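You operate a simulated robot arm through the tools that you are given. There is no shell and no other tool. Be economical: measure what you need, move in short steps, check, and stop when the job is done.

Carry out the task below with a simulated robot arm. There is one attempt and no reset: what you move stays moved.

TASK
Switch off the orange and purple ports and put the blue and green data sticks back in the block.
Fine: switch each port off before you pull its stick.
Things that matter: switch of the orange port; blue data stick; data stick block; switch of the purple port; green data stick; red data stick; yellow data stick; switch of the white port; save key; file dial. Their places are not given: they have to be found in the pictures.

It is judged by the outcome, as a careful person would: the job done as asked, and still so three seconds after it is handed in. It fails if anything else is knocked over, pushed out of place, dropped, spilled or broken.

THE ROBOT
A 7-joint arm with a two-finger parallel gripper, fixed in place. Base frame: the origin is at the foot of the arm, x ahead of it, y to its left, z up. Lengths are in mm, angles in rad, forces in N, time in s.
With the tool pointing down near the work surface it reaches from about 240 to 680 mm from the base axis. Its first joint turns from -1.152 to 1.152 rad. Payload 2.4 kg.
Tool frame: the origin (TCP) lies between the finger pads and is the grasp point; the fingertips stand 30 mm ahead of it; z points along the fingers, y is the line along which they close. The gripper opens to 94 mm. The fingers are 28 mm wide and 10 mm thick; the gripper's body (50 by 96 mm) begins 55 mm behind the TCP.
Orientation is told as [roll, pitch, yaw] about the base's x, y, z axes, in that order, counted from this pose: with the fingers straight down and closing along the base's y, the tool's x points along the base's -x, its y along +y and its z along -z.

THE INTERFACE
- The arm moves only by the tool step_arm. Its argument "series" is a list that holds one entry, the list of rows, each a list of 7 numbers: the opening, from 0 (shut) to 1 (fully open), then the shift along the tool's x, y, z in units of 200 mm (1.0 is 200 mm), then the turn, a rotation vector about the tool's x, y, z in units of 45 degrees (1.0 is 45 degrees). In form: [[[grip, x, y, z, ax, ay, az], ...]]. A call has 1 to 10 rows; each row is the pose to reach, as a shift and turn from the pose commanded when the call began, along the tool's axes at that moment. A call with a number of a shift or a turn outside -1 to 1 is refused whole. A row lasts 0.2 s, in which the tool goes at most 50 mm and 0.15 rad; a call with a longer step from one row to the next is refused whole, and so is a gripper value outside its range. A pose out of reach is approached as far as the arm can. The call stops where the force on the tool passes 90 N (or 10 N more than at its start, if that is more) or the arm is blocked; 0.2 s more then pass. The fingers move at their own pace (about 153 mm/s each) and stop on an object; they squeeze with about 41 N. The grip force told is the motor's: it shows also when the fingers shut on nothing. Time passes only in rows, and 0.2 s behind the last, so rows that repeat a pose let the fingers close. It gives the time, the measured TCP pose, the force on the tool (base axes), the opening and the grip force at its end, in the units of the frame above (readings bear some noise).
- Cameras (640 x 400 px; columns grow to the right, rows downward): "scene" is fixed at [49.6, 480, 1448.3]; the picture's right is [-0.67, -0.74, 0.00], its down [-0.39, 0.35, -0.85] and it looks along [0.63, -0.57, -0.52] (base axes); focal length 343 px, centre (320, 200). "wrist" rides on the gripper at [-37, 0, -58] in the tool frame; the picture's right is [0.00, -1.00, 0.00], its down [0.97, 0.00, -0.24] and it looks along [0.24, 0.00, 0.97] (tool axes); focal length 218 px, centre (320, 200).
- grab_frame(camera): a new picture of that camera. No time passes.
- probe_pixels(camera, pixels): there is no depth. For up to 12 entries [column, row, z] of the newest picture of that camera ("zoom" is the newest enlarged one), the place [x, y] in the base frame at which the ray of that pixel passes the height z, good to about 2 mm. No time passes.
- zoom(camera, box): a new picture of the part [left, top, right, bottom] of that camera's present view, enlarged. No time passes.
- job_done(): hands the job in; it is judged then, once.

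Work in short steps. Measure before you move; look again where a grasp or a placing could have gone wrong, and mend it. You have 80 turns and 54 pictures in all, the two below and enlarged ones among them. Open the gripper and draw the arm clear of the work before you hand the job in, unless the task says otherwise; then end with one line.

The tools are called after "Request:" as name(argument=value, ...) on one line, values as JSON. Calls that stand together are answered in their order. step_arm: Moves the arm, as the interface text tells. Its arguments: {"type":"object","properties":{"series":{"type":"array"}},"required":["series"]} The other tools are called the same way: grab_frame (camera) takes a picture; probe_pixels (camera, pixels) gives the place at which the rays of pixels pass given heights; zoom (camera, box) takes an enlarged picture of a part of a camera's view; job_done () hands the job in.

At the start:

```text
time_s: 0.0
ee_pos: [299.2, 236.9, 1198.1]
ee_rot: [0.0, 0.0, -0.002]
wrist_force: [0.0, 0.1, -0.3]
width: 94.2
grip_force: 0.0
```

scene: 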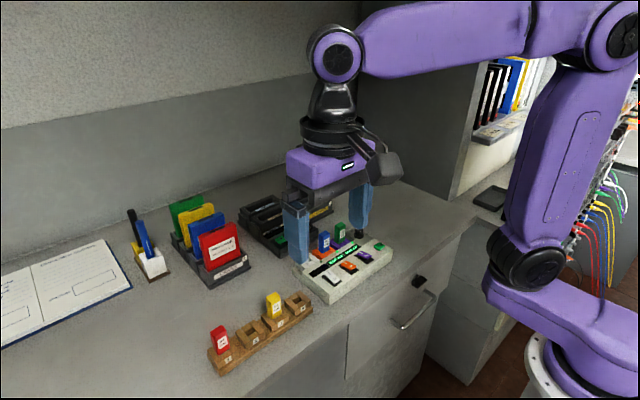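
wrist: 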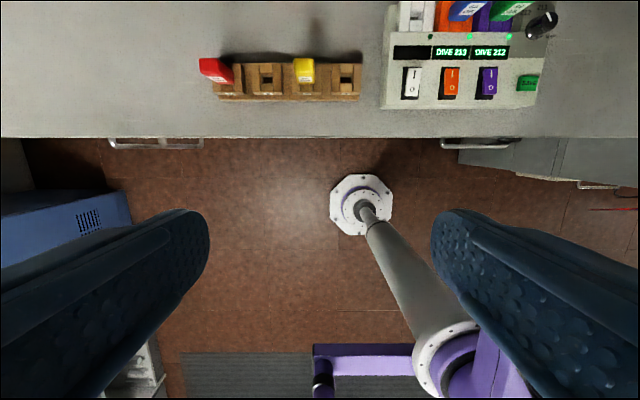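

The device with ports shows at wrist (390-550, 0-105), the block at (215-360, 60-100). I enlarge both views to read them.

Request:
zoom(camera="wrist", box=[370, 0, 570, 125])

Request:
zoom(camera="scene", box=[200, 210, 400, 380])

```text
3.20 times, centred on (470, 62) of wrist
```

zoom: 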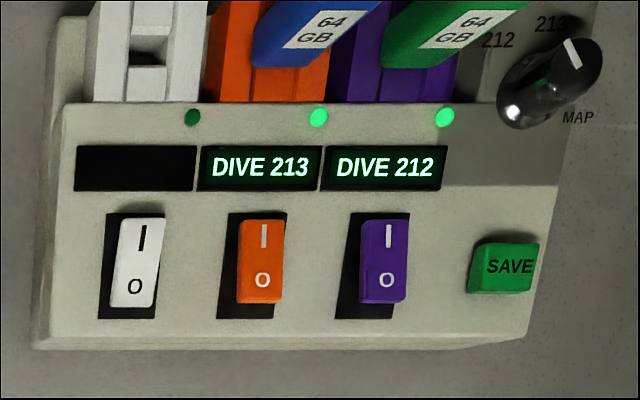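

```text
2.35 times, centred on (300, 295) of scene
```

zoom: 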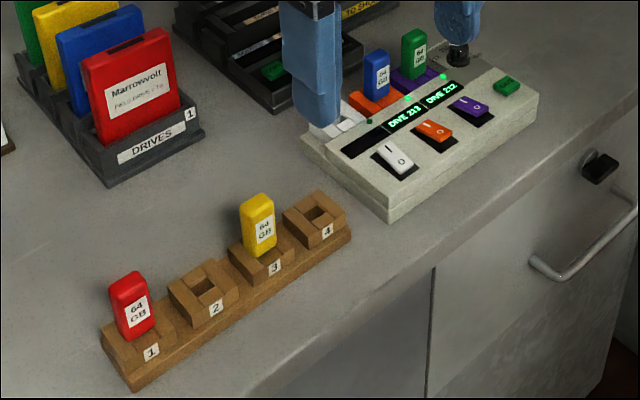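

The O ends of the switches face the robot; empty slots are 2 and 4. I measure rough positions.

Request:
grab_frame(camera="wrist")

Request:
probe_pixels(camera="wrist", pixels=[[451, 88, 950], [489, 88, 950], [411, 88, 950], [466, 8, 990], [512, 8, 990], [266, 80, 940], [345, 80, 940], [304, 70, 975], [216, 70, 975]])

Request:
probe_pixels(camera="scene", pixels=[[336, 267, 950], [324, 235, 990], [340, 226, 990], [250, 332, 940], [298, 300, 940], [272, 296, 985], [217, 330, 985], [357, 284, 950]])

```text
49 pictures are left
```

wrist: 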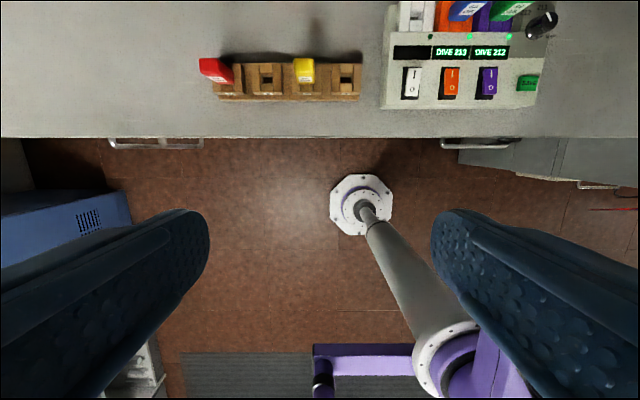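

```text
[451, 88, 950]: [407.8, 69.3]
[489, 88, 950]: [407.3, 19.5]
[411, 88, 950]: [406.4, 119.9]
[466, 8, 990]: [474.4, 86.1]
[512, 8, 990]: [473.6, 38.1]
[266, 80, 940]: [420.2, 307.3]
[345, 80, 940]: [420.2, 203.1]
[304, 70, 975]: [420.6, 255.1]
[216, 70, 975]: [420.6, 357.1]
```

```text
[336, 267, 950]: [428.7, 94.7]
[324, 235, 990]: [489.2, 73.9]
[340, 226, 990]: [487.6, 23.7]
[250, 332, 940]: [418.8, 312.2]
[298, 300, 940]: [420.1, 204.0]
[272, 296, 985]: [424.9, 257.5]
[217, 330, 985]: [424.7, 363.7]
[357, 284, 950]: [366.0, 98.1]
```

Both views agree for the block (slots at x≈420, y≈310 and 204). I move over the device for a better view.

Request:
step_arm(series=[[[1, -0.2, -0.2, 0, 0, 0, 0], [1, -0.36, -0.36, 0, 0, 0, 0], [1, -0.52, -0.52, 0, 0, 0, 0], [1, -0.68, -0.68, 0, 0, 0, 0], [1, -0.85, -0.82, 0, 0, 0, 0], [1, -0.85, -0.82, 0, 0, 0, 0]]])

Request:
grab_frame(camera="wrist")

Request:
zoom(camera="scene", box=[270, 210, 410, 310])

```text
refused: row 1 steps farther than a row can; nothing moved
```

```text
48 pictures are left
```

wrist: 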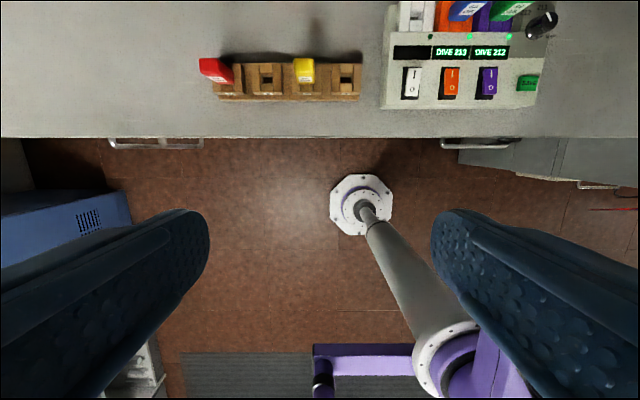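

```text
4.00 times, centred on (340, 260) of scene
```

zoom: 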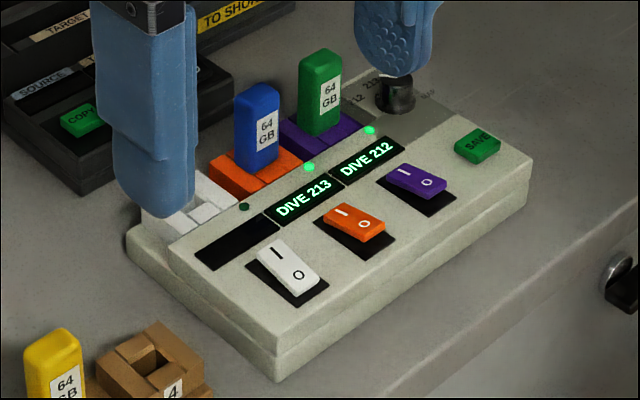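

The orange and purple switches have their O (near) end raised, so pressing it down turns them off. The step was too long, so I repeat it in smaller steps.

Request:
step_arm(series=[[[1, -0.17, -0.164, 0, 0, 0, 0], [1, -0.34, -0.328, 0, 0, 0, 0], [1, -0.51, -0.492, 0, 0, 0, 0], [1, -0.68, -0.656, 0, 0, 0, 0], [1, -0.85, -0.82, 0, 0, 0, 0], [0, -0.85, -0.82, 0, 0, 0, 0], [0, -0.85, -0.82, 0, 0, 0, 0]]])

Request:
grab_frame(camera="wrist")

Request:
grab_frame(camera="scene")

```text
time_s: 1.6
ee_pos: [470.1, 70.7, 1197.7]
ee_rot: [0.0, 0.001, 0.001]
wrist_force: [0.2, 0.4, -0.5]
width: 0.0
grip_force: 32.4
```

```text
46 pictures are left
```

wrist: 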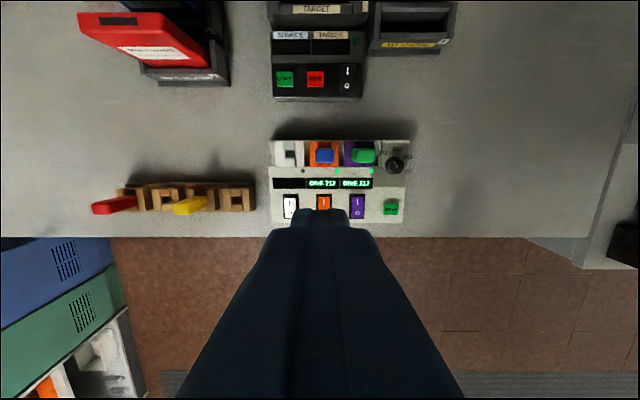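

```text
45 pictures are left
```

scene: 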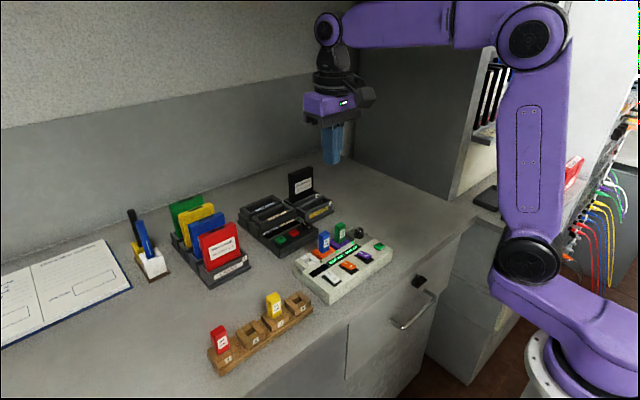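

Clear view now of everything. I zoom both cameras on the device for precise measurement.

Request:
zoom(camera="wrist", box=[260, 130, 420, 230])

Request:
zoom(camera="scene", box=[280, 210, 400, 310])

```text
4.00 times, centred on (340, 180) of wrist
```

zoom: 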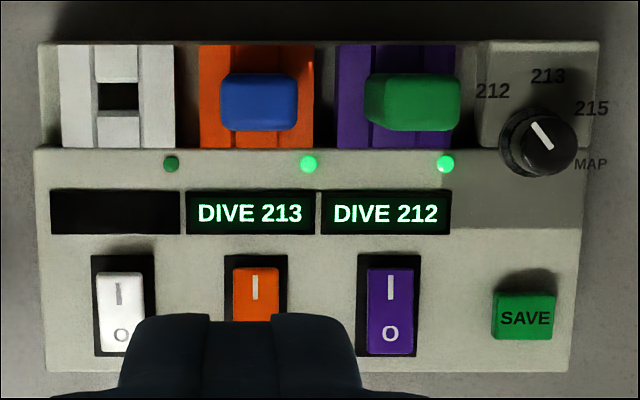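

```text
4.00 times, centred on (340, 260) of scene
```

zoom: 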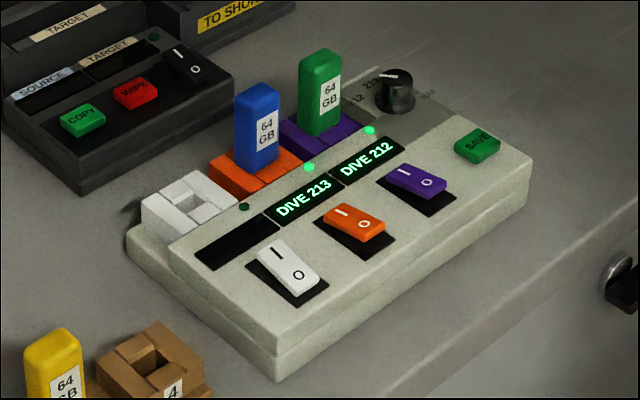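

Request:
probe_pixels(camera="wrist", pixels=[[357.5, 213.5, 945], [357.5, 213.5, 965], [324.7, 213.5, 955], [324.7, 155, 975], [324.7, 155, 1005], [363.7, 155, 975], [363.7, 155, 1005], [289.7, 154, 950], [268.5, 223, 930], [402, 223, 930]])

Request:
probe_pixels(camera="zoom", pixels=[[428, 183, 945], [428, 183, 965], [370, 228, 945], [370, 228, 965], [257, 94, 975], [257, 94, 1005], [320, 62, 975], [320, 62, 1005], [190, 204, 950], [277, 382, 916], [275, 335, 940]])

```text
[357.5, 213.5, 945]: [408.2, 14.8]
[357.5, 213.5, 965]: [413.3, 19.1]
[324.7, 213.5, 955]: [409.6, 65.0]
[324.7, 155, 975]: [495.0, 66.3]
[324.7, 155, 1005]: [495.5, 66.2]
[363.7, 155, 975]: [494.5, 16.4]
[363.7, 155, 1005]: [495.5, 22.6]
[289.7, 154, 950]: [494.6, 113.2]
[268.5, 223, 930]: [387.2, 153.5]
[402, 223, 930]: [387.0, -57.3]
```

```text
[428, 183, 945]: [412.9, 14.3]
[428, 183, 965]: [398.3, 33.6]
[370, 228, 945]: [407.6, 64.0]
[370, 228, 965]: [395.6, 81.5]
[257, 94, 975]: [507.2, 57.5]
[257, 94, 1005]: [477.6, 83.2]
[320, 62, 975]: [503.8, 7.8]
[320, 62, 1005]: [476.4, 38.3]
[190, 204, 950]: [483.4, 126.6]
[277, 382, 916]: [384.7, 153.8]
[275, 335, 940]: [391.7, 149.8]
```

Readings agree: orange O end about (408, 65, 946), purple O end (408, 15, 947); blue top (495, 66, 986), green top (495, 18, 985). I turn the tool 90° so fingers close along x (clear of the dial and neighbours), moving above the orange switch.

Request:
step_arm(series=[[[0, 0.05, 0, 0, 0, 0, 0.167], [0, 0.1, 0, 0, 0, 0, 0.333], [0, 0.15, 0, 0, 0, 0, 0.5], [0, 0.2, 0, 0, 0, 0, 0.667], [0, 0.26, 0, 0, 0, 0, 0.833], [0, 0.34, -0.028, 0, 0, 0, 1.0], [0, 0.34, -0.028, 0, 0, 0, 1.0]]])

Request:
step_arm(series=[[[0, 0, 0, 0, 0, 0, 0.167], [0, 0, 0, 0, 0, 0, 0.333], [0, 0, 0, 0, 0, 0, 0.5], [0, 0, 0, 0, 0, 0, 0.667], [0, 0, 0, 0, 0, 0, 0.833], [0, 0, 0, 0, 0, 0, 1.0], [0, 0, 0, 0, 0, 0, 1.0]]])

Request:
grab_frame(camera="wrist")

```text
time_s: 3.2
ee_pos: [402.2, 65.8, 1197.6]
ee_rot: [0.0, 0.001, -0.786]
wrist_force: [-0.4, -0.4, -1.0]
width: 0.0
grip_force: 32.8
```

```text
time_s: 4.8
ee_pos: [402.2, 65.1, 1196.8]
ee_rot: [0.003, 0.001, -1.575]
wrist_force: [0.0, -0.5, -0.2]
width: 0.0
grip_force: 32.6
```

```text
42 pictures are left
```

wrist: 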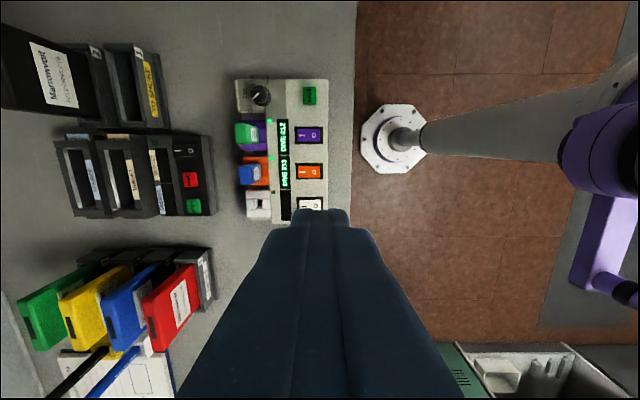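

Tool now has x→+y, y→+x. I descend above the orange O end to a tip height of about 970, then zoom to check alignment.

Request:
step_arm(series=[[[0, 0, 0, 0.24, 0, 0, 0], [0, 0, 0, 0.48, 0, 0, 0], [0, 0, 0, 0.72, 0, 0, 0], [0, 0, 0, 0.95, 0, 0, 0], [0, 0, 0, 0.97, 0, 0, 0], [0, 0, 0, 0.97, 0, 0, 0]]])

Request:
zoom(camera="wrist", box=[200, 100, 440, 260])

Request:
zoom(camera="scene", box=[280, 210, 400, 310])

```text
time_s: 6.2
ee_pos: [402.1, 66.9, 1004.0]
ee_rot: [0.0, 0.003, -1.571]
wrist_force: [0.7, 0.3, 0.6]
width: 0.0
grip_force: 32.8
```

```text
2.50 times, centred on (320, 180) of wrist
```

zoom: 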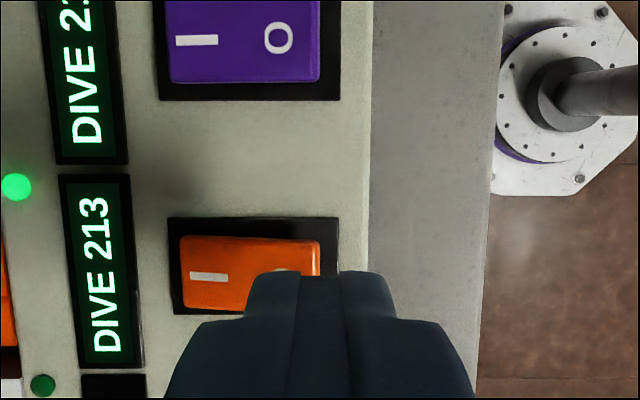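

```text
4.00 times, centred on (340, 260) of scene
```

zoom: 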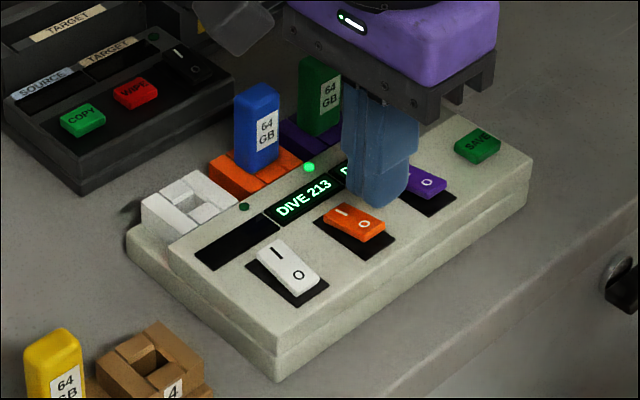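

Aligned: fingertip is above the orange O end. I press down in small steps.

Request:
step_arm(series=[[[0, 0, 0, 0.06, 0, 0, 0], [0, 0, 0, 0.1, 0, 0, 0], [0, 0, 0, 0.13, 0, 0, 0], [0, 0, 0, 0.15, 0, 0, 0], [0, 0, 0, 0.16, 0, 0, 0]]])

Request:
zoom(camera="scene", box=[280, 210, 400, 310])

```text
time_s: 7.4
ee_pos: [401.7, 66.0, 974.4]
ee_rot: [0.004, 0.003, -1.572]
wrist_force: [-24.7, -1.5, 83.4]
width: 0.1
grip_force: 33.6
```

```text
4.00 times, centred on (340, 260) of scene
```

zoom: 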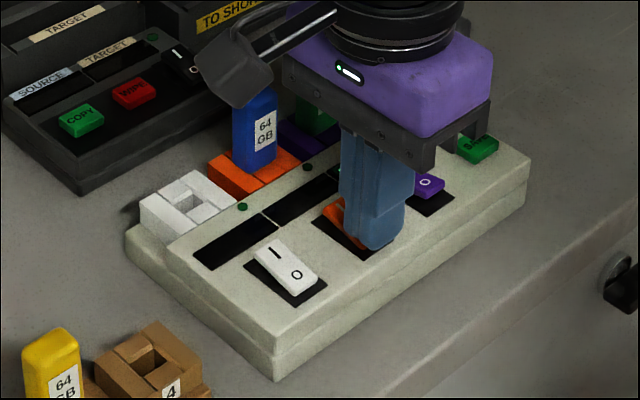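

The orange display went dark. I lift and check the device.

Request:
step_arm(series=[[[0, 0, 0, -0.1, 0, 0, 0], [0, 0, 0, -0.15, 0, 0, 0], [0, 0, 0, -0.15, 0, 0, 0]]])

Request:
zoom(camera="scene", box=[280, 210, 400, 310])

Request:
grab_frame(camera="wrist")

```text
time_s: 8.2
ee_pos: [401.5, 66.3, 1001.6]
ee_rot: [0.001, 0.002, -1.571]
wrist_force: [-0.4, -0.2, 0.1]
width: 0.0
grip_force: 33.0
```

```text
4.00 times, centred on (340, 260) of scene
```

zoom: 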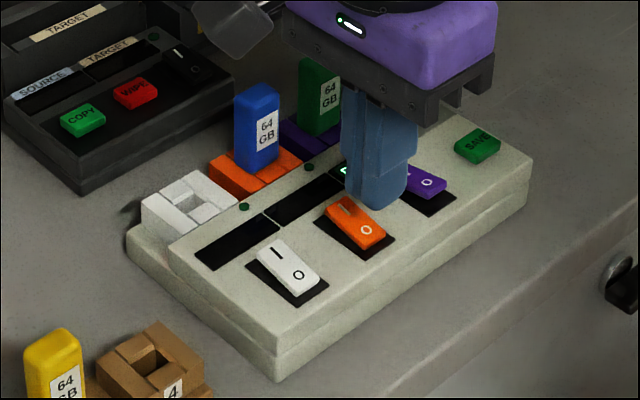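

```text
37 pictures are left
```

wrist: 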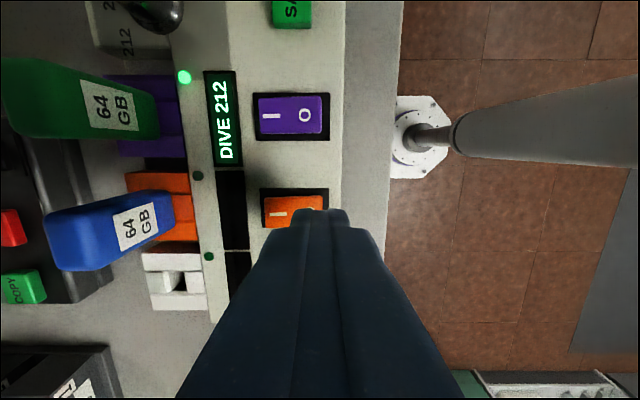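

Orange is off and the device is unmoved. I go to the purple O end (49 mm toward -y) and press likewise.

Request:
step_arm(series=[[[0, -0.125, 0, 0, 0, 0, 0], [0, -0.245, 0, 0, 0, 0, 0], [0, -0.245, 0, 0, 0, 0, 0], [0, -0.245, 0, 0.06, 0, 0, 0], [0, -0.245, 0, 0.1, 0, 0, 0], [0, -0.245, 0, 0.125, 0, 0, 0], [0, -0.245, 0, 0.14, 0, 0, 0]]])

Request:
zoom(camera="scene", box=[280, 210, 400, 310])

```text
time_s: 9.8
ee_pos: [401.3, 17.1, 975.2]
ee_rot: [0.003, -0.001, -1.572]
wrist_force: [-7.8, 0.3, 31.3]
width: 0.0
grip_force: 33.6
```

```text
4.00 times, centred on (340, 260) of scene
```

zoom: 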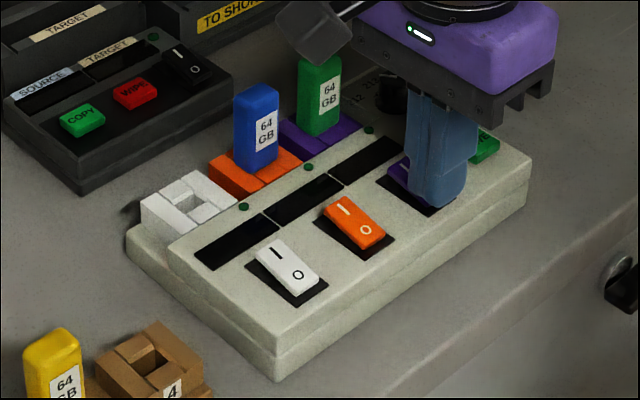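

Both ports dark. I lift, then move above the blue stick (495, 66) with a moderate opening and look.

Request:
step_arm(series=[[[0, 0, 0, -0.2, 0, 0, 0], [0, 0, 0, -0.4, 0, 0, 0], [0, 0, 0, -0.55, 0, 0, 0], [0, 0.08, 0.16, -0.55, 0, 0, 0], [0.4, 0.16, 0.32, -0.55, 0, 0, 0], [0.4, 0.245, 0.47, -0.55, 0, 0, 0], [0.4, 0.245, 0.47, -0.55, 0, 0, 0]]])

Request:
grab_frame(camera="wrist")

Request:
zoom(camera="scene", box=[280, 160, 400, 310])

```text
time_s: 11.4
ee_pos: [495.0, 65.3, 1084.0]
ee_rot: [-0.002, -0.002, -1.571]
wrist_force: [0.1, -0.4, 0.5]
width: 37.6
grip_force: 0.1
```

```text
35 pictures are left
```

wrist: 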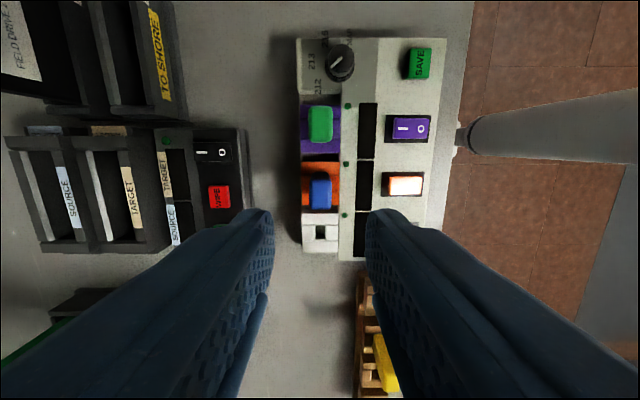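

```text
2.67 times, centred on (340, 235) of scene
```

zoom: 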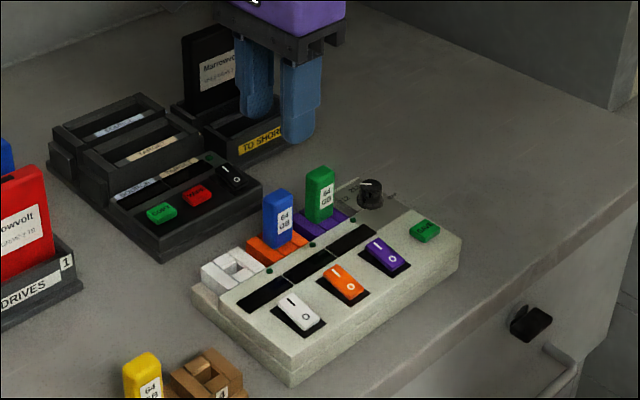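

Blue stick's column is 320, i.e. exactly between the fingers in x. I probe its top for the y position.

Request:
zoom(camera="wrist", box=[270, 80, 400, 260])

Request:
probe_pixels(camera="wrist", pixels=[[320, 181, 986], [320, 208, 986], [310, 195, 986], [331, 195, 986], [320, 110, 986], [320, 140, 986], [308, 125, 986], [333, 125, 986]])

```text
2.22 times, centred on (335, 170) of wrist
```

zoom: 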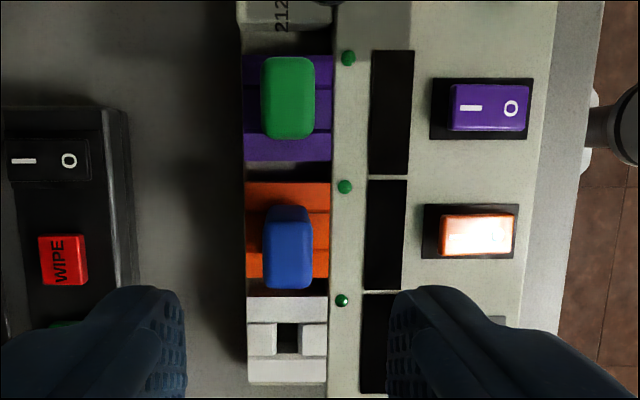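

```text
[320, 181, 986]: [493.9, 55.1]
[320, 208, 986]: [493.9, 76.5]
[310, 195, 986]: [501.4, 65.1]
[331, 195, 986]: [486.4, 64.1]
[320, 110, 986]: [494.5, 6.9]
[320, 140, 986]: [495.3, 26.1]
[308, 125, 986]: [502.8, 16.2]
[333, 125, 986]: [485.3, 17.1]
```

Blue centre (494, 65.5), matching the tool. I descend 98 mm (tips at about 956) and close.

Request:
step_arm(series=[[[0.4, 0, 0, 0.2, 0, 0, 0], [0.4, 0, 0, 0.38, 0, 0, 0], [0.4, 0, 0, 0.46, 0, 0, 0], [0.4, 0, 0, 0.49, 0, 0, 0], [0.4, 0, 0, 0.49, 0, 0, 0], [0, 0, 0, 0.49, 0, 0, 0], [0, 0, 0, 0.49, 0, 0, 0], [0, 0, 0, 0.49, 0, 0, 0]]])

Request:
zoom(camera="scene", box=[280, 210, 400, 310])

```text
time_s: 13.2
ee_pos: [494.4, 66.2, 983.9]
ee_rot: [0.0, 0.001, -1.571]
wrist_force: [0.0, -0.6, 0.2]
width: 19.9
grip_force: 40.7
```

```text
4.00 times, centred on (340, 260) of scene
```

zoom: 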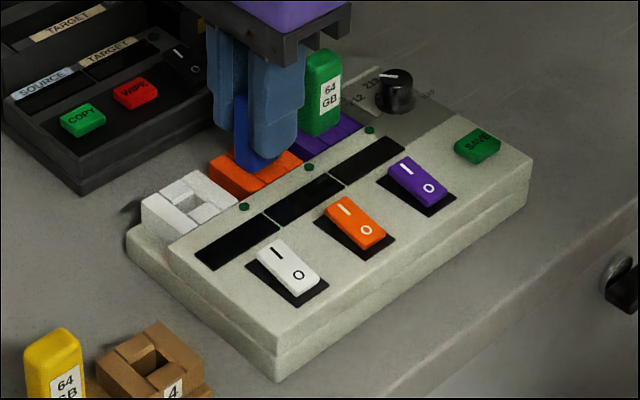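

Gripped (19.9 mm, 41 N). I pull straight up.

Request:
step_arm(series=[[[0, 0, 0, -0.05, 0, 0, 0], [0, 0, 0, -0.12, 0, 0, 0], [0, 0, 0, -0.22, 0, 0, 0], [0, 0, 0, -0.38, 0, 0, 0], [0, 0, 0, -0.55, 0, 0, 0], [0, 0, 0, -0.55, 0, 0, 0]]])

Request:
zoom(camera="scene", box=[200, 160, 400, 380])

```text
time_s: 14.6
ee_pos: [494.9, 66.6, 1094.4]
ee_rot: [-0.001, 0.001, -1.57]
wrist_force: [0.3, 1.3, 0.5]
width: 19.7
grip_force: 40.9
```

```text
1.82 times, centred on (300, 270) of scene
```

zoom: 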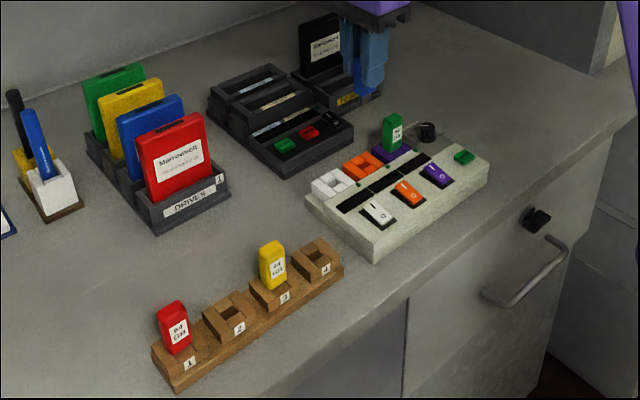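

Blue is out cleanly. I carry it toward the block at height and look at the slots before placing.

Request:
step_arm(series=[[[0, 0.14, -0.12, 0, 0, 0, 0], [0, 0.28, -0.24, 0, 0, 0, 0], [0, 0.42, -0.37, 0, 0, 0, 0], [0, 0.42, -0.37, 0, 0, 0, 0]]])

Request:
grab_frame(camera="wrist")

Request:
zoom(camera="scene", box=[200, 270, 320, 380])

```text
time_s: 15.6
ee_pos: [421.4, 151.6, 1095.2]
ee_rot: [-0.003, -0.003, -1.57]
wrist_force: [0.4, 0.2, -0.1]
width: 20.1
grip_force: 40.8
```

```text
30 pictures are left
```

wrist: 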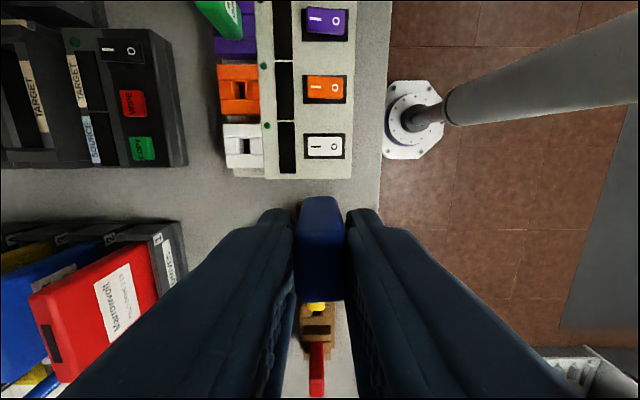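

```text
3.64 times, centred on (260, 325) of scene
```

zoom: 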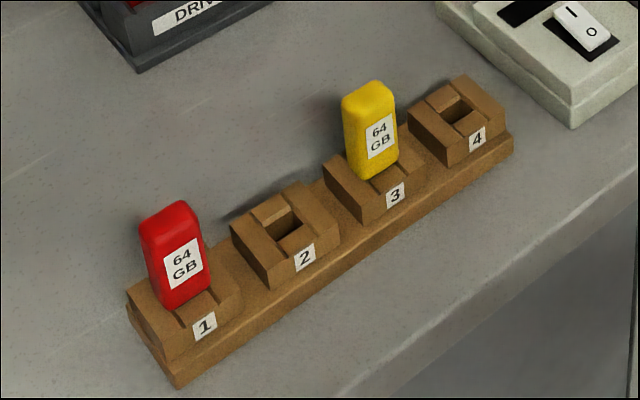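

The held stick hides the block from here, so I go past it along +y (at z 1095, well above the standing sticks) to see slots 2 and 4 from that side.

Request:
step_arm(series=[[[0, 0.2, 0, -0.05, 0, 0, 0], [0, 0.4, 0, -0.1, 0, 0, 0], [0, 0.6, 0, -0.15, 0, 0, 0], [0, 0.8, 0, -0.15, 0, 0, 0], [0, 1.0, 0, -0.15, 0, 0, 0], [0, 1.0, 0, -0.15, 0, 0, 0]]])

Request:
grab_frame(camera="wrist")

Request:
zoom(camera="wrist", box=[260, 0, 400, 210])

```text
time_s: 17.0
ee_pos: [422.2, 351.1, 1127.4]
ee_rot: [-0.001, -0.001, -1.571]
wrist_force: [0.5, -0.9, 0.3]
width: 19.7
grip_force: 40.9
```

```text
28 pictures are left
```

wrist: 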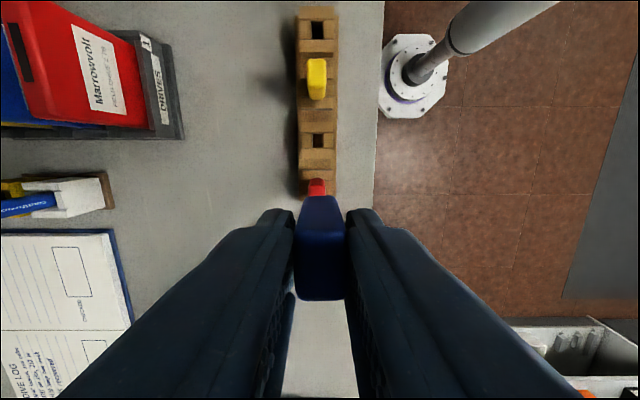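

```text
1.90 times, centred on (330, 105) of wrist
```

zoom: 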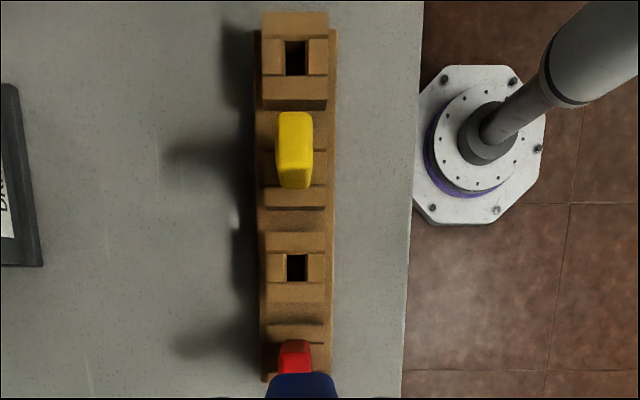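

Request:
probe_pixels(camera="zoom", pixels=[[297, 268, 930], [297, 268, 940], [297, 268, 950], [295, 58, 930], [295, 58, 940], [295, 58, 950], [295, 150, 985], [297, 254, 940], [297, 282, 940], [285, 268, 940], [308, 268, 940]])

Request:
probe_pixels(camera="scene", pixels=[[250.1, 332.4, 930], [250.1, 332.4, 940], [250.1, 332.4, 950], [298.8, 300.3, 930], [298.8, 300.3, 940], [298.8, 300.3, 950]])

```text
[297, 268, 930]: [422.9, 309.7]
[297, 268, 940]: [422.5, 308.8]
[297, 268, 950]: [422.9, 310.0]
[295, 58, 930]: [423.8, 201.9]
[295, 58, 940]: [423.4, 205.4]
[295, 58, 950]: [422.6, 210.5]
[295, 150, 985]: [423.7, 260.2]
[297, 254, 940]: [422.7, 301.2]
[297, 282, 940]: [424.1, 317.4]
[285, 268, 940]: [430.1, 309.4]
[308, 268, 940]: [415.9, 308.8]
```

```text
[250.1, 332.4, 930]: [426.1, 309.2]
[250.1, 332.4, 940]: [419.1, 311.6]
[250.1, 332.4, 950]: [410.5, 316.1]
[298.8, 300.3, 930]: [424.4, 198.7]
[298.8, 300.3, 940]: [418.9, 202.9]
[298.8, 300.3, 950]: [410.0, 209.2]
```

Slot 2 is at about (422.5, 309.5), slot 4 at (422.5, 203), tops at ≈937. I move above slot 2 and descend to 1015 for a check.

Request:
step_arm(series=[[[0, -0.1, 0.002, 0, 0, 0, 0], [0, -0.204, 0.002, 0, 0, 0, 0], [0, -0.204, 0.002, 0.2, 0, 0, 0], [0, -0.204, 0.002, 0.4, 0, 0, 0], [0, -0.204, 0.002, 0.53, 0, 0, 0], [0, -0.204, 0.002, 0.53, 0, 0, 0]]])

Request:
zoom(camera="scene", box=[200, 270, 320, 380])

```text
time_s: 18.4
ee_pos: [421.3, 308.5, 1018.9]
ee_rot: [0.001, -0.002, -1.569]
wrist_force: [-0.3, 0.7, -0.5]
width: 20.0
grip_force: 41.1
```

```text
3.64 times, centred on (260, 325) of scene
```

zoom: 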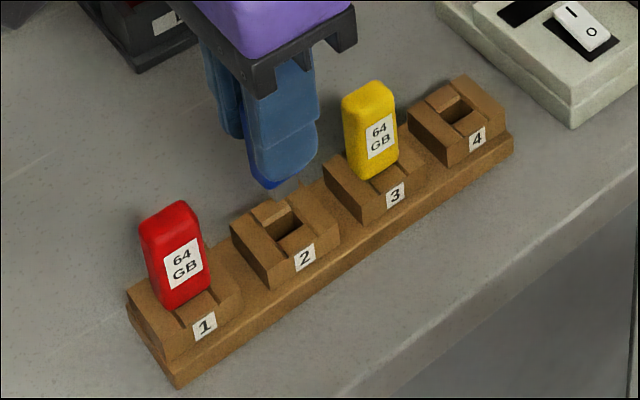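

The stick hangs above slot 2. I nudge +1 mm in x and y and lower slowly while watching the force.

Request:
step_arm(series=[[[0, 0.006, 0.005, 0.04, 0, 0, 0], [0, 0.006, 0.005, 0.08, 0, 0, 0], [0, 0.006, 0.005, 0.1, 0, 0, 0], [0, 0.006, 0.005, 0.12, 0, 0, 0], [0, 0.006, 0.005, 0.12, 0, 0, 0]]])

Request:
zoom(camera="scene", box=[200, 270, 320, 380])

```text
time_s: 19.6
ee_pos: [422.9, 309.1, 996.1]
ee_rot: [-0.001, 0.0, -1.572]
wrist_force: [0.5, 0.0, 0.0]
width: 19.7
grip_force: 41.3
```

```text
3.64 times, centred on (260, 325) of scene
```

zoom: 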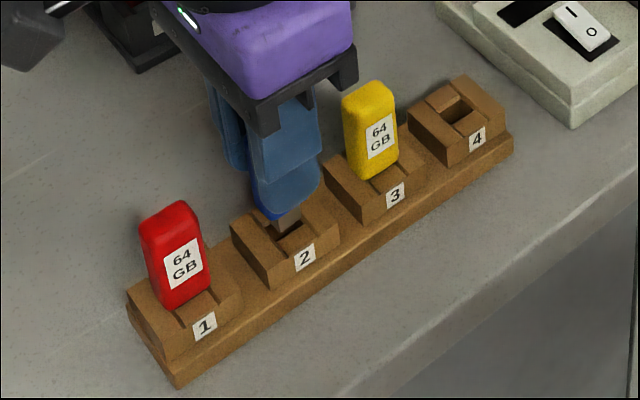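

The metal plug shows at (287, 222), entering the hole with no force. I continue down.

Request:
step_arm(series=[[[0, 0, 0, 0.02, 0, 0, 0], [0, 0, 0, 0.04, 0, 0, 0], [0, 0, 0, 0.055, 0, 0, 0], [0, 0, 0, 0.07, 0, 0, 0], [0, 0, 0, 0.07, 0, 0, 0]]])

Request:
zoom(camera="scene", box=[200, 270, 320, 380])

```text
time_s: 20.8
ee_pos: [423.8, 309.2, 980.9]
ee_rot: [0.001, 0.002, -1.571]
wrist_force: [6.5, 0.1, 1.8]
width: 19.8
grip_force: 41.7
```

```text
3.64 times, centred on (260, 325) of scene
```

zoom: 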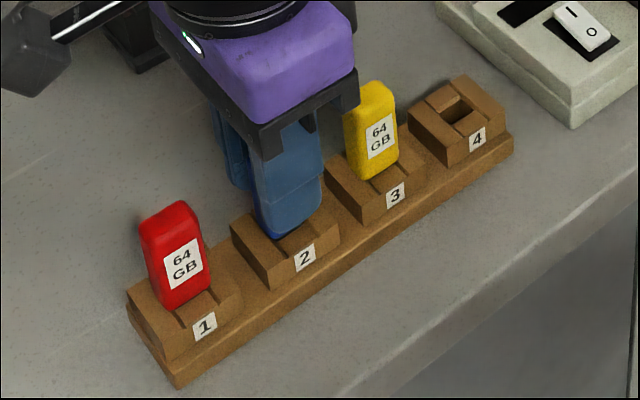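

Almost seated, with a light sideways 6.5 N; I ease +1.5 mm in x and press slightly.

Request:
step_arm(series=[[[0, 0, 0.008, 0, 0, 0, 0], [0, 0, 0.008, 0.01, 0, 0, 0], [0, 0, 0.008, 0.02, 0, 0, 0], [0, 0, 0.008, 0.02, 0, 0, 0]]])

Request:
zoom(camera="scene", box=[200, 270, 320, 380])

```text
time_s: 21.8
ee_pos: [424.8, 310.2, 976.4]
ee_rot: [0.0, 0.002, -1.57]
wrist_force: [-6.1, -2.3, 22.8]
width: 19.8
grip_force: 40.8
```

```text
3.64 times, centred on (260, 325) of scene
```

zoom: 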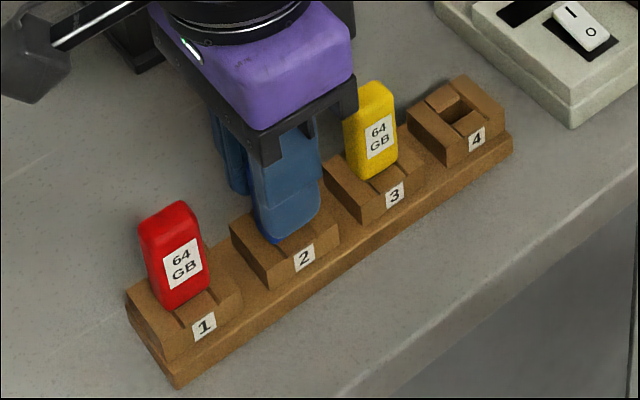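

Seated (22.8 N at z 976). I release and lift straight up, then check.

Request:
step_arm(series=[[[0, 0, -0.004, -0.004, 0, 0, 0], [0.4, 0, -0.004, -0.004, 0, 0, 0], [0.4, 0, -0.004, -0.004, 0, 0, 0], [0.4, 0, -0.004, -0.1, 0, 0, 0], [0.4, 0, -0.004, -0.3, 0, 0, 0], [0.4, 0, -0.004, -0.5, 0, 0, 0], [0.4, 0, -0.004, -0.55, 0, 0, 0]]])

Request:
zoom(camera="scene", box=[200, 270, 320, 380])

```text
time_s: 23.4
ee_pos: [422.6, 309.6, 1086.4]
ee_rot: [-0.002, -0.001, -1.571]
wrist_force: [-0.1, 0.6, 0.1]
width: 37.5
grip_force: 0.0
```

```text
3.64 times, centred on (260, 325) of scene
```

zoom: 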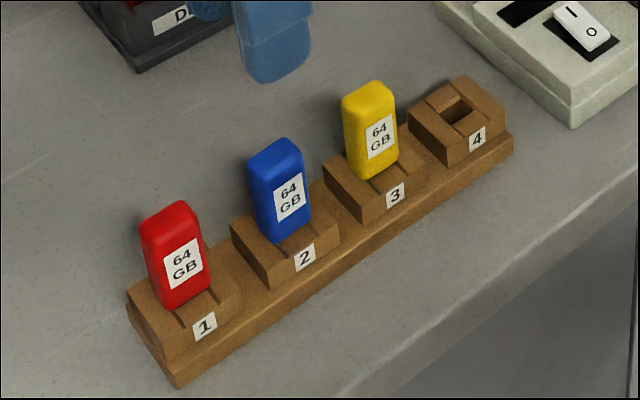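

Blue stands fully seated in slot 2. Now to the green stick at (494.5, 17.8).

Request:
step_arm(series=[[[0.4, -0.2, 0.09, 0, 0, 0, 0], [0.4, -0.4, 0.18, 0, 0, 0, 0], [0.4, -0.6, 0.27, 0, 0, 0, 0], [0.4, -0.8, 0.36, 0, 0, 0, 0], [0.4, -0.97, 0.36, 0, 0, 0, 0], [0.4, -0.97, 0.36, 0, 0, 0, 0]]])

Request:
step_arm(series=[[[0.4, -0.2, 0, 0, 0, 0, 0], [0.4, -0.4, 0, 0, 0, 0, 0], [0.4, -0.49, 0, 0, 0, 0, 0], [0.4, -0.49, 0, 0, 0, 0, 0]]])

Request:
grab_frame(camera="wrist")

```text
time_s: 24.8
ee_pos: [494.0, 115.5, 1088.3]
ee_rot: [0.0, 0.001, -1.571]
wrist_force: [0.7, -0.1, -0.9]
width: 37.6
grip_force: 0.2
```

```text
time_s: 25.8
ee_pos: [494.6, 16.8, 1087.4]
ee_rot: [0.001, 0.0, -1.571]
wrist_force: [-0.1, 0.3, 0.1]
width: 37.6
grip_force: 0.0
```

```text
21 pictures are left
```

wrist: 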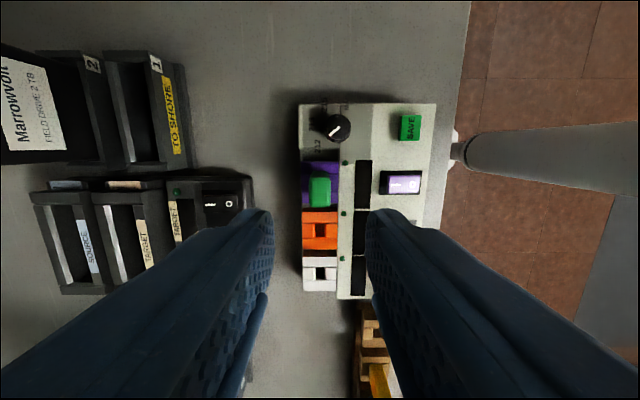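

Green stick is centred at column 320, dial well clear. Descend and grip.

Request:
step_arm(series=[[[0.4, 0.005, 0, 0.2, 0, 0, 0], [0.4, 0.005, 0, 0.4, 0, 0, 0], [0.4, 0.005, 0, 0.48, 0, 0, 0], [0.4, 0.005, 0, 0.515, 0, 0, 0], [0.4, 0.005, 0, 0.515, 0, 0, 0], [0, 0.005, 0, 0.515, 0, 0, 0], [0, 0.005, 0, 0.515, 0, 0, 0], [0, 0.005, 0, 0.515, 0, 0, 0]]])

Request:
zoom(camera="scene", box=[280, 210, 400, 310])

```text
time_s: 27.6
ee_pos: [497.1, 17.9, 984.3]
ee_rot: [0.001, -0.001, -1.572]
wrist_force: [0.1, 0.7, -0.7]
width: 19.7
grip_force: 40.4
```

```text
4.00 times, centred on (340, 260) of scene
```

zoom: 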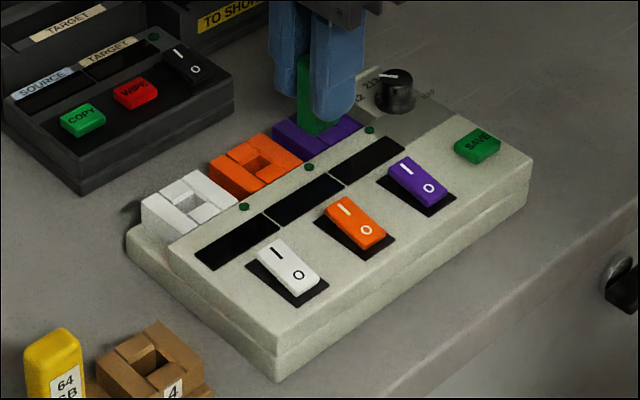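

Gripped (19.7 mm). Pull straight up and carry to above slot 4 (423, 204).

Request:
step_arm(series=[[[0, 0, 0, -0.05, 0, 0, 0], [0, 0, 0, -0.12, 0, 0, 0], [0, 0, 0, -0.22, 0, 0, 0], [0, 0, 0, -0.4, 0, 0, 0], [0, 0, 0, -0.6, 0, 0, 0], [0, 0, 0, -0.7, 0, 0, 0], [0, 0, 0, -0.7, 0, 0, 0]]])

Request:
step_arm(series=[[[0, 0.2, -0.08, 0, 0, 0, 0], [0, 0.4, -0.16, 0, 0, 0, 0], [0, 0.6, -0.24, 0, 0, 0, 0], [0, 0.8, -0.32, 0, 0, 0, 0], [0, 0.93, -0.36, 0, 0, 0, 0], [0, 0.93, -0.36, 0, 0, 0, 0]]])

Request:
grab_frame(camera="scene")

```text
time_s: 29.2
ee_pos: [496.4, 19.7, 1124.0]
ee_rot: [-0.001, 0.002, -1.571]
wrist_force: [-0.2, -0.1, -0.3]
width: 20.0
grip_force: 40.9
```

```text
time_s: 30.6
ee_pos: [422.5, 203.0, 1123.6]
ee_rot: [-0.002, 0.0, -1.571]
wrist_force: [0.1, -0.9, -0.2]
width: 19.9
grip_force: 41.5
```

```text
19 pictures are left
```

scene: 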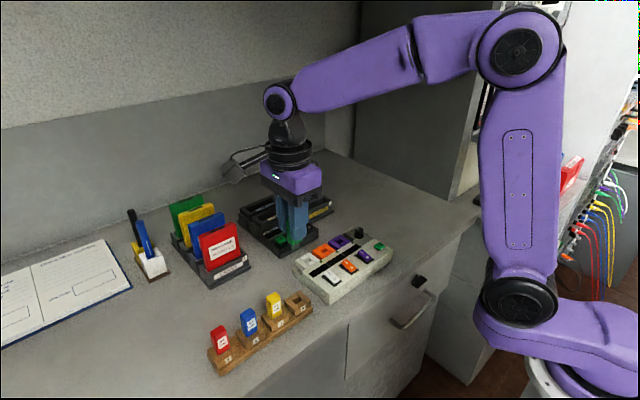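

Descend to 1015 over slot 4 and compare with the hole.

Request:
step_arm(series=[[[0, 0, 0.005, 0.2, 0, 0, 0], [0, 0, 0.005, 0.4, 0, 0, 0], [0, 0, 0.005, 0.53, 0, 0, 0], [0, 0, 0.005, 0.59, 0, 0, 0], [0, 0, 0.005, 0.61, 0, 0, 0], [0, 0, 0.005, 0.61, 0, 0, 0]]])

Request:
zoom(camera="scene", box=[250, 250, 350, 330])

```text
time_s: 32.0
ee_pos: [425.5, 205.4, 1002.7]
ee_rot: [0.0, 0.001, -1.571]
wrist_force: [0.1, -0.2, -0.4]
width: 19.9
grip_force: 41.4
```

```text
5.00 times, centred on (300, 290) of scene
```

zoom: 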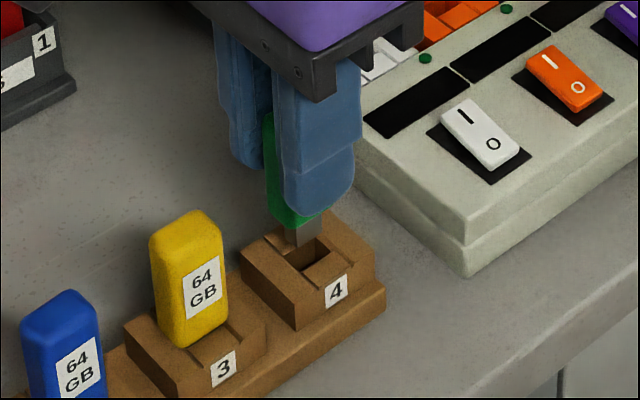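

The plug (301, 240) hangs right above the hole (304, 256). Lower slowly with a 1 mm correction back in x and y.

Request:
step_arm(series=[[[0, -0.004, -0.004, 0.02, 0, 0, 0], [0, -0.004, -0.004, 0.035, 0, 0, 0], [0, -0.004, -0.004, 0.05, 0, 0, 0], [0, -0.004, -0.004, 0.05, 0, 0, 0]]])

Request:
zoom(camera="scene", box=[250, 250, 350, 330])

```text
time_s: 33.0
ee_pos: [423.4, 203.6, 993.1]
ee_rot: [0.0, 0.002, -1.57]
wrist_force: [0.4, 0.0, 0.0]
width: 19.9
grip_force: 40.7
```

```text
5.00 times, centred on (300, 290) of scene
```

zoom: 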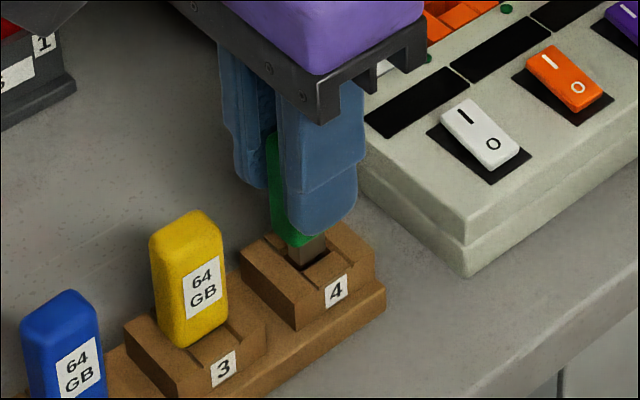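

The plug is entering the hole centrally without force. Continue to the seat at about 976–977.

Request:
step_arm(series=[[[0, 0, 0, 0.02, 0, 0, 0], [0, 0, 0, 0.04, 0, 0, 0], [0, 0, 0, 0.06, 0, 0, 0], [0, 0, 0, 0.075, 0, 0, 0], [0, 0, 0, 0.082, 0, 0, 0]]])

Request:
zoom(camera="scene", box=[250, 250, 350, 330])

```text
time_s: 34.2
ee_pos: [424.4, 204.8, 978.3]
ee_rot: [0.003, 0.002, -1.572]
wrist_force: [-2.9, -6.2, 29.0]
width: 19.8
grip_force: 41.4
```

```text
5.00 times, centred on (300, 290) of scene
```

zoom: 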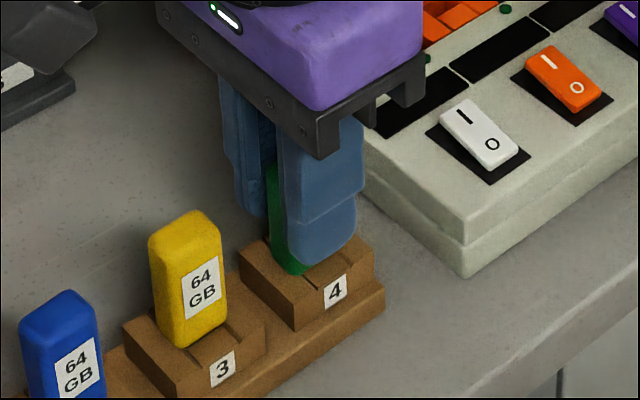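

Seated with 29 N. I release and lift away.

Request:
step_arm(series=[[[0, 0, 0, -0.006, 0, 0, 0], [0.4, 0, 0, -0.006, 0, 0, 0], [0.4, 0, 0, -0.006, 0, 0, 0], [0.4, 0, 0, -0.1, 0, 0, 0], [0.4, 0, 0, -0.3, 0, 0, 0], [0.4, 0, 0, -0.5, 0, 0, 0], [0.6, 0, 0, -0.74, 0, 0, 0], [0.6, 0, 0, -0.95, 0, 0, 0], [0.6, 0, 0, -0.95, 0, 0, 0]]])

Request:
zoom(camera="scene", box=[200, 220, 400, 380])

Request:
zoom(camera="scene", box=[200, 270, 320, 380])

```text
time_s: 36.2
ee_pos: [426.3, 203.9, 1166.0]
ee_rot: [-0.003, 0.001, -1.571]
wrist_force: [-0.3, 1.0, 0.3]
width: 56.5
grip_force: 0.0
```

```text
2.50 times, centred on (300, 300) of scene
```

zoom: 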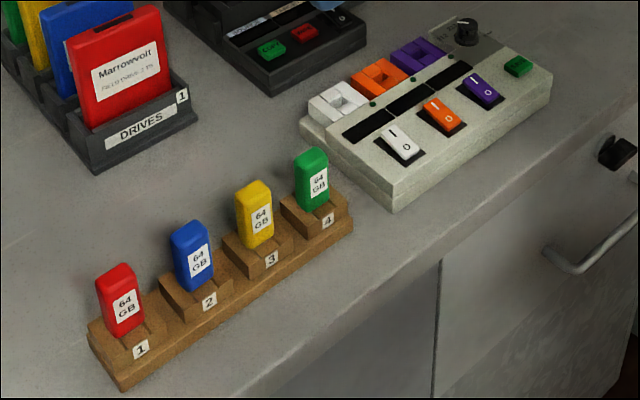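

```text
3.64 times, centred on (260, 325) of scene
```

zoom: 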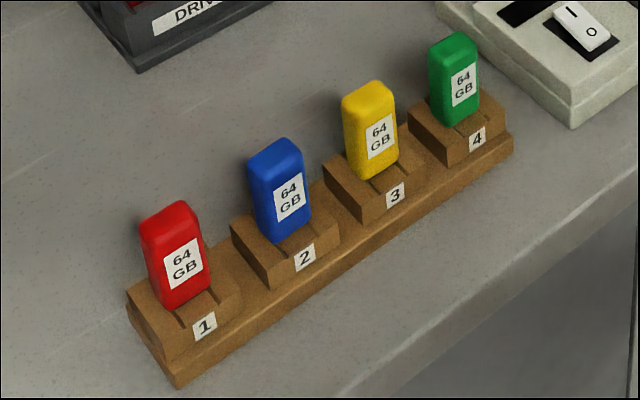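

All four sticks stand seated, the three ports are dark, nothing else has moved, and the arm is clear. I hand the job in.

Request:
job_done()

```text
The job is handed in.
```

I switched off the orange and purple ports first, then put the blue stick in slot 2 and the green stick in slot 4 of the block; the last pictures show both seated and nothing else moved.
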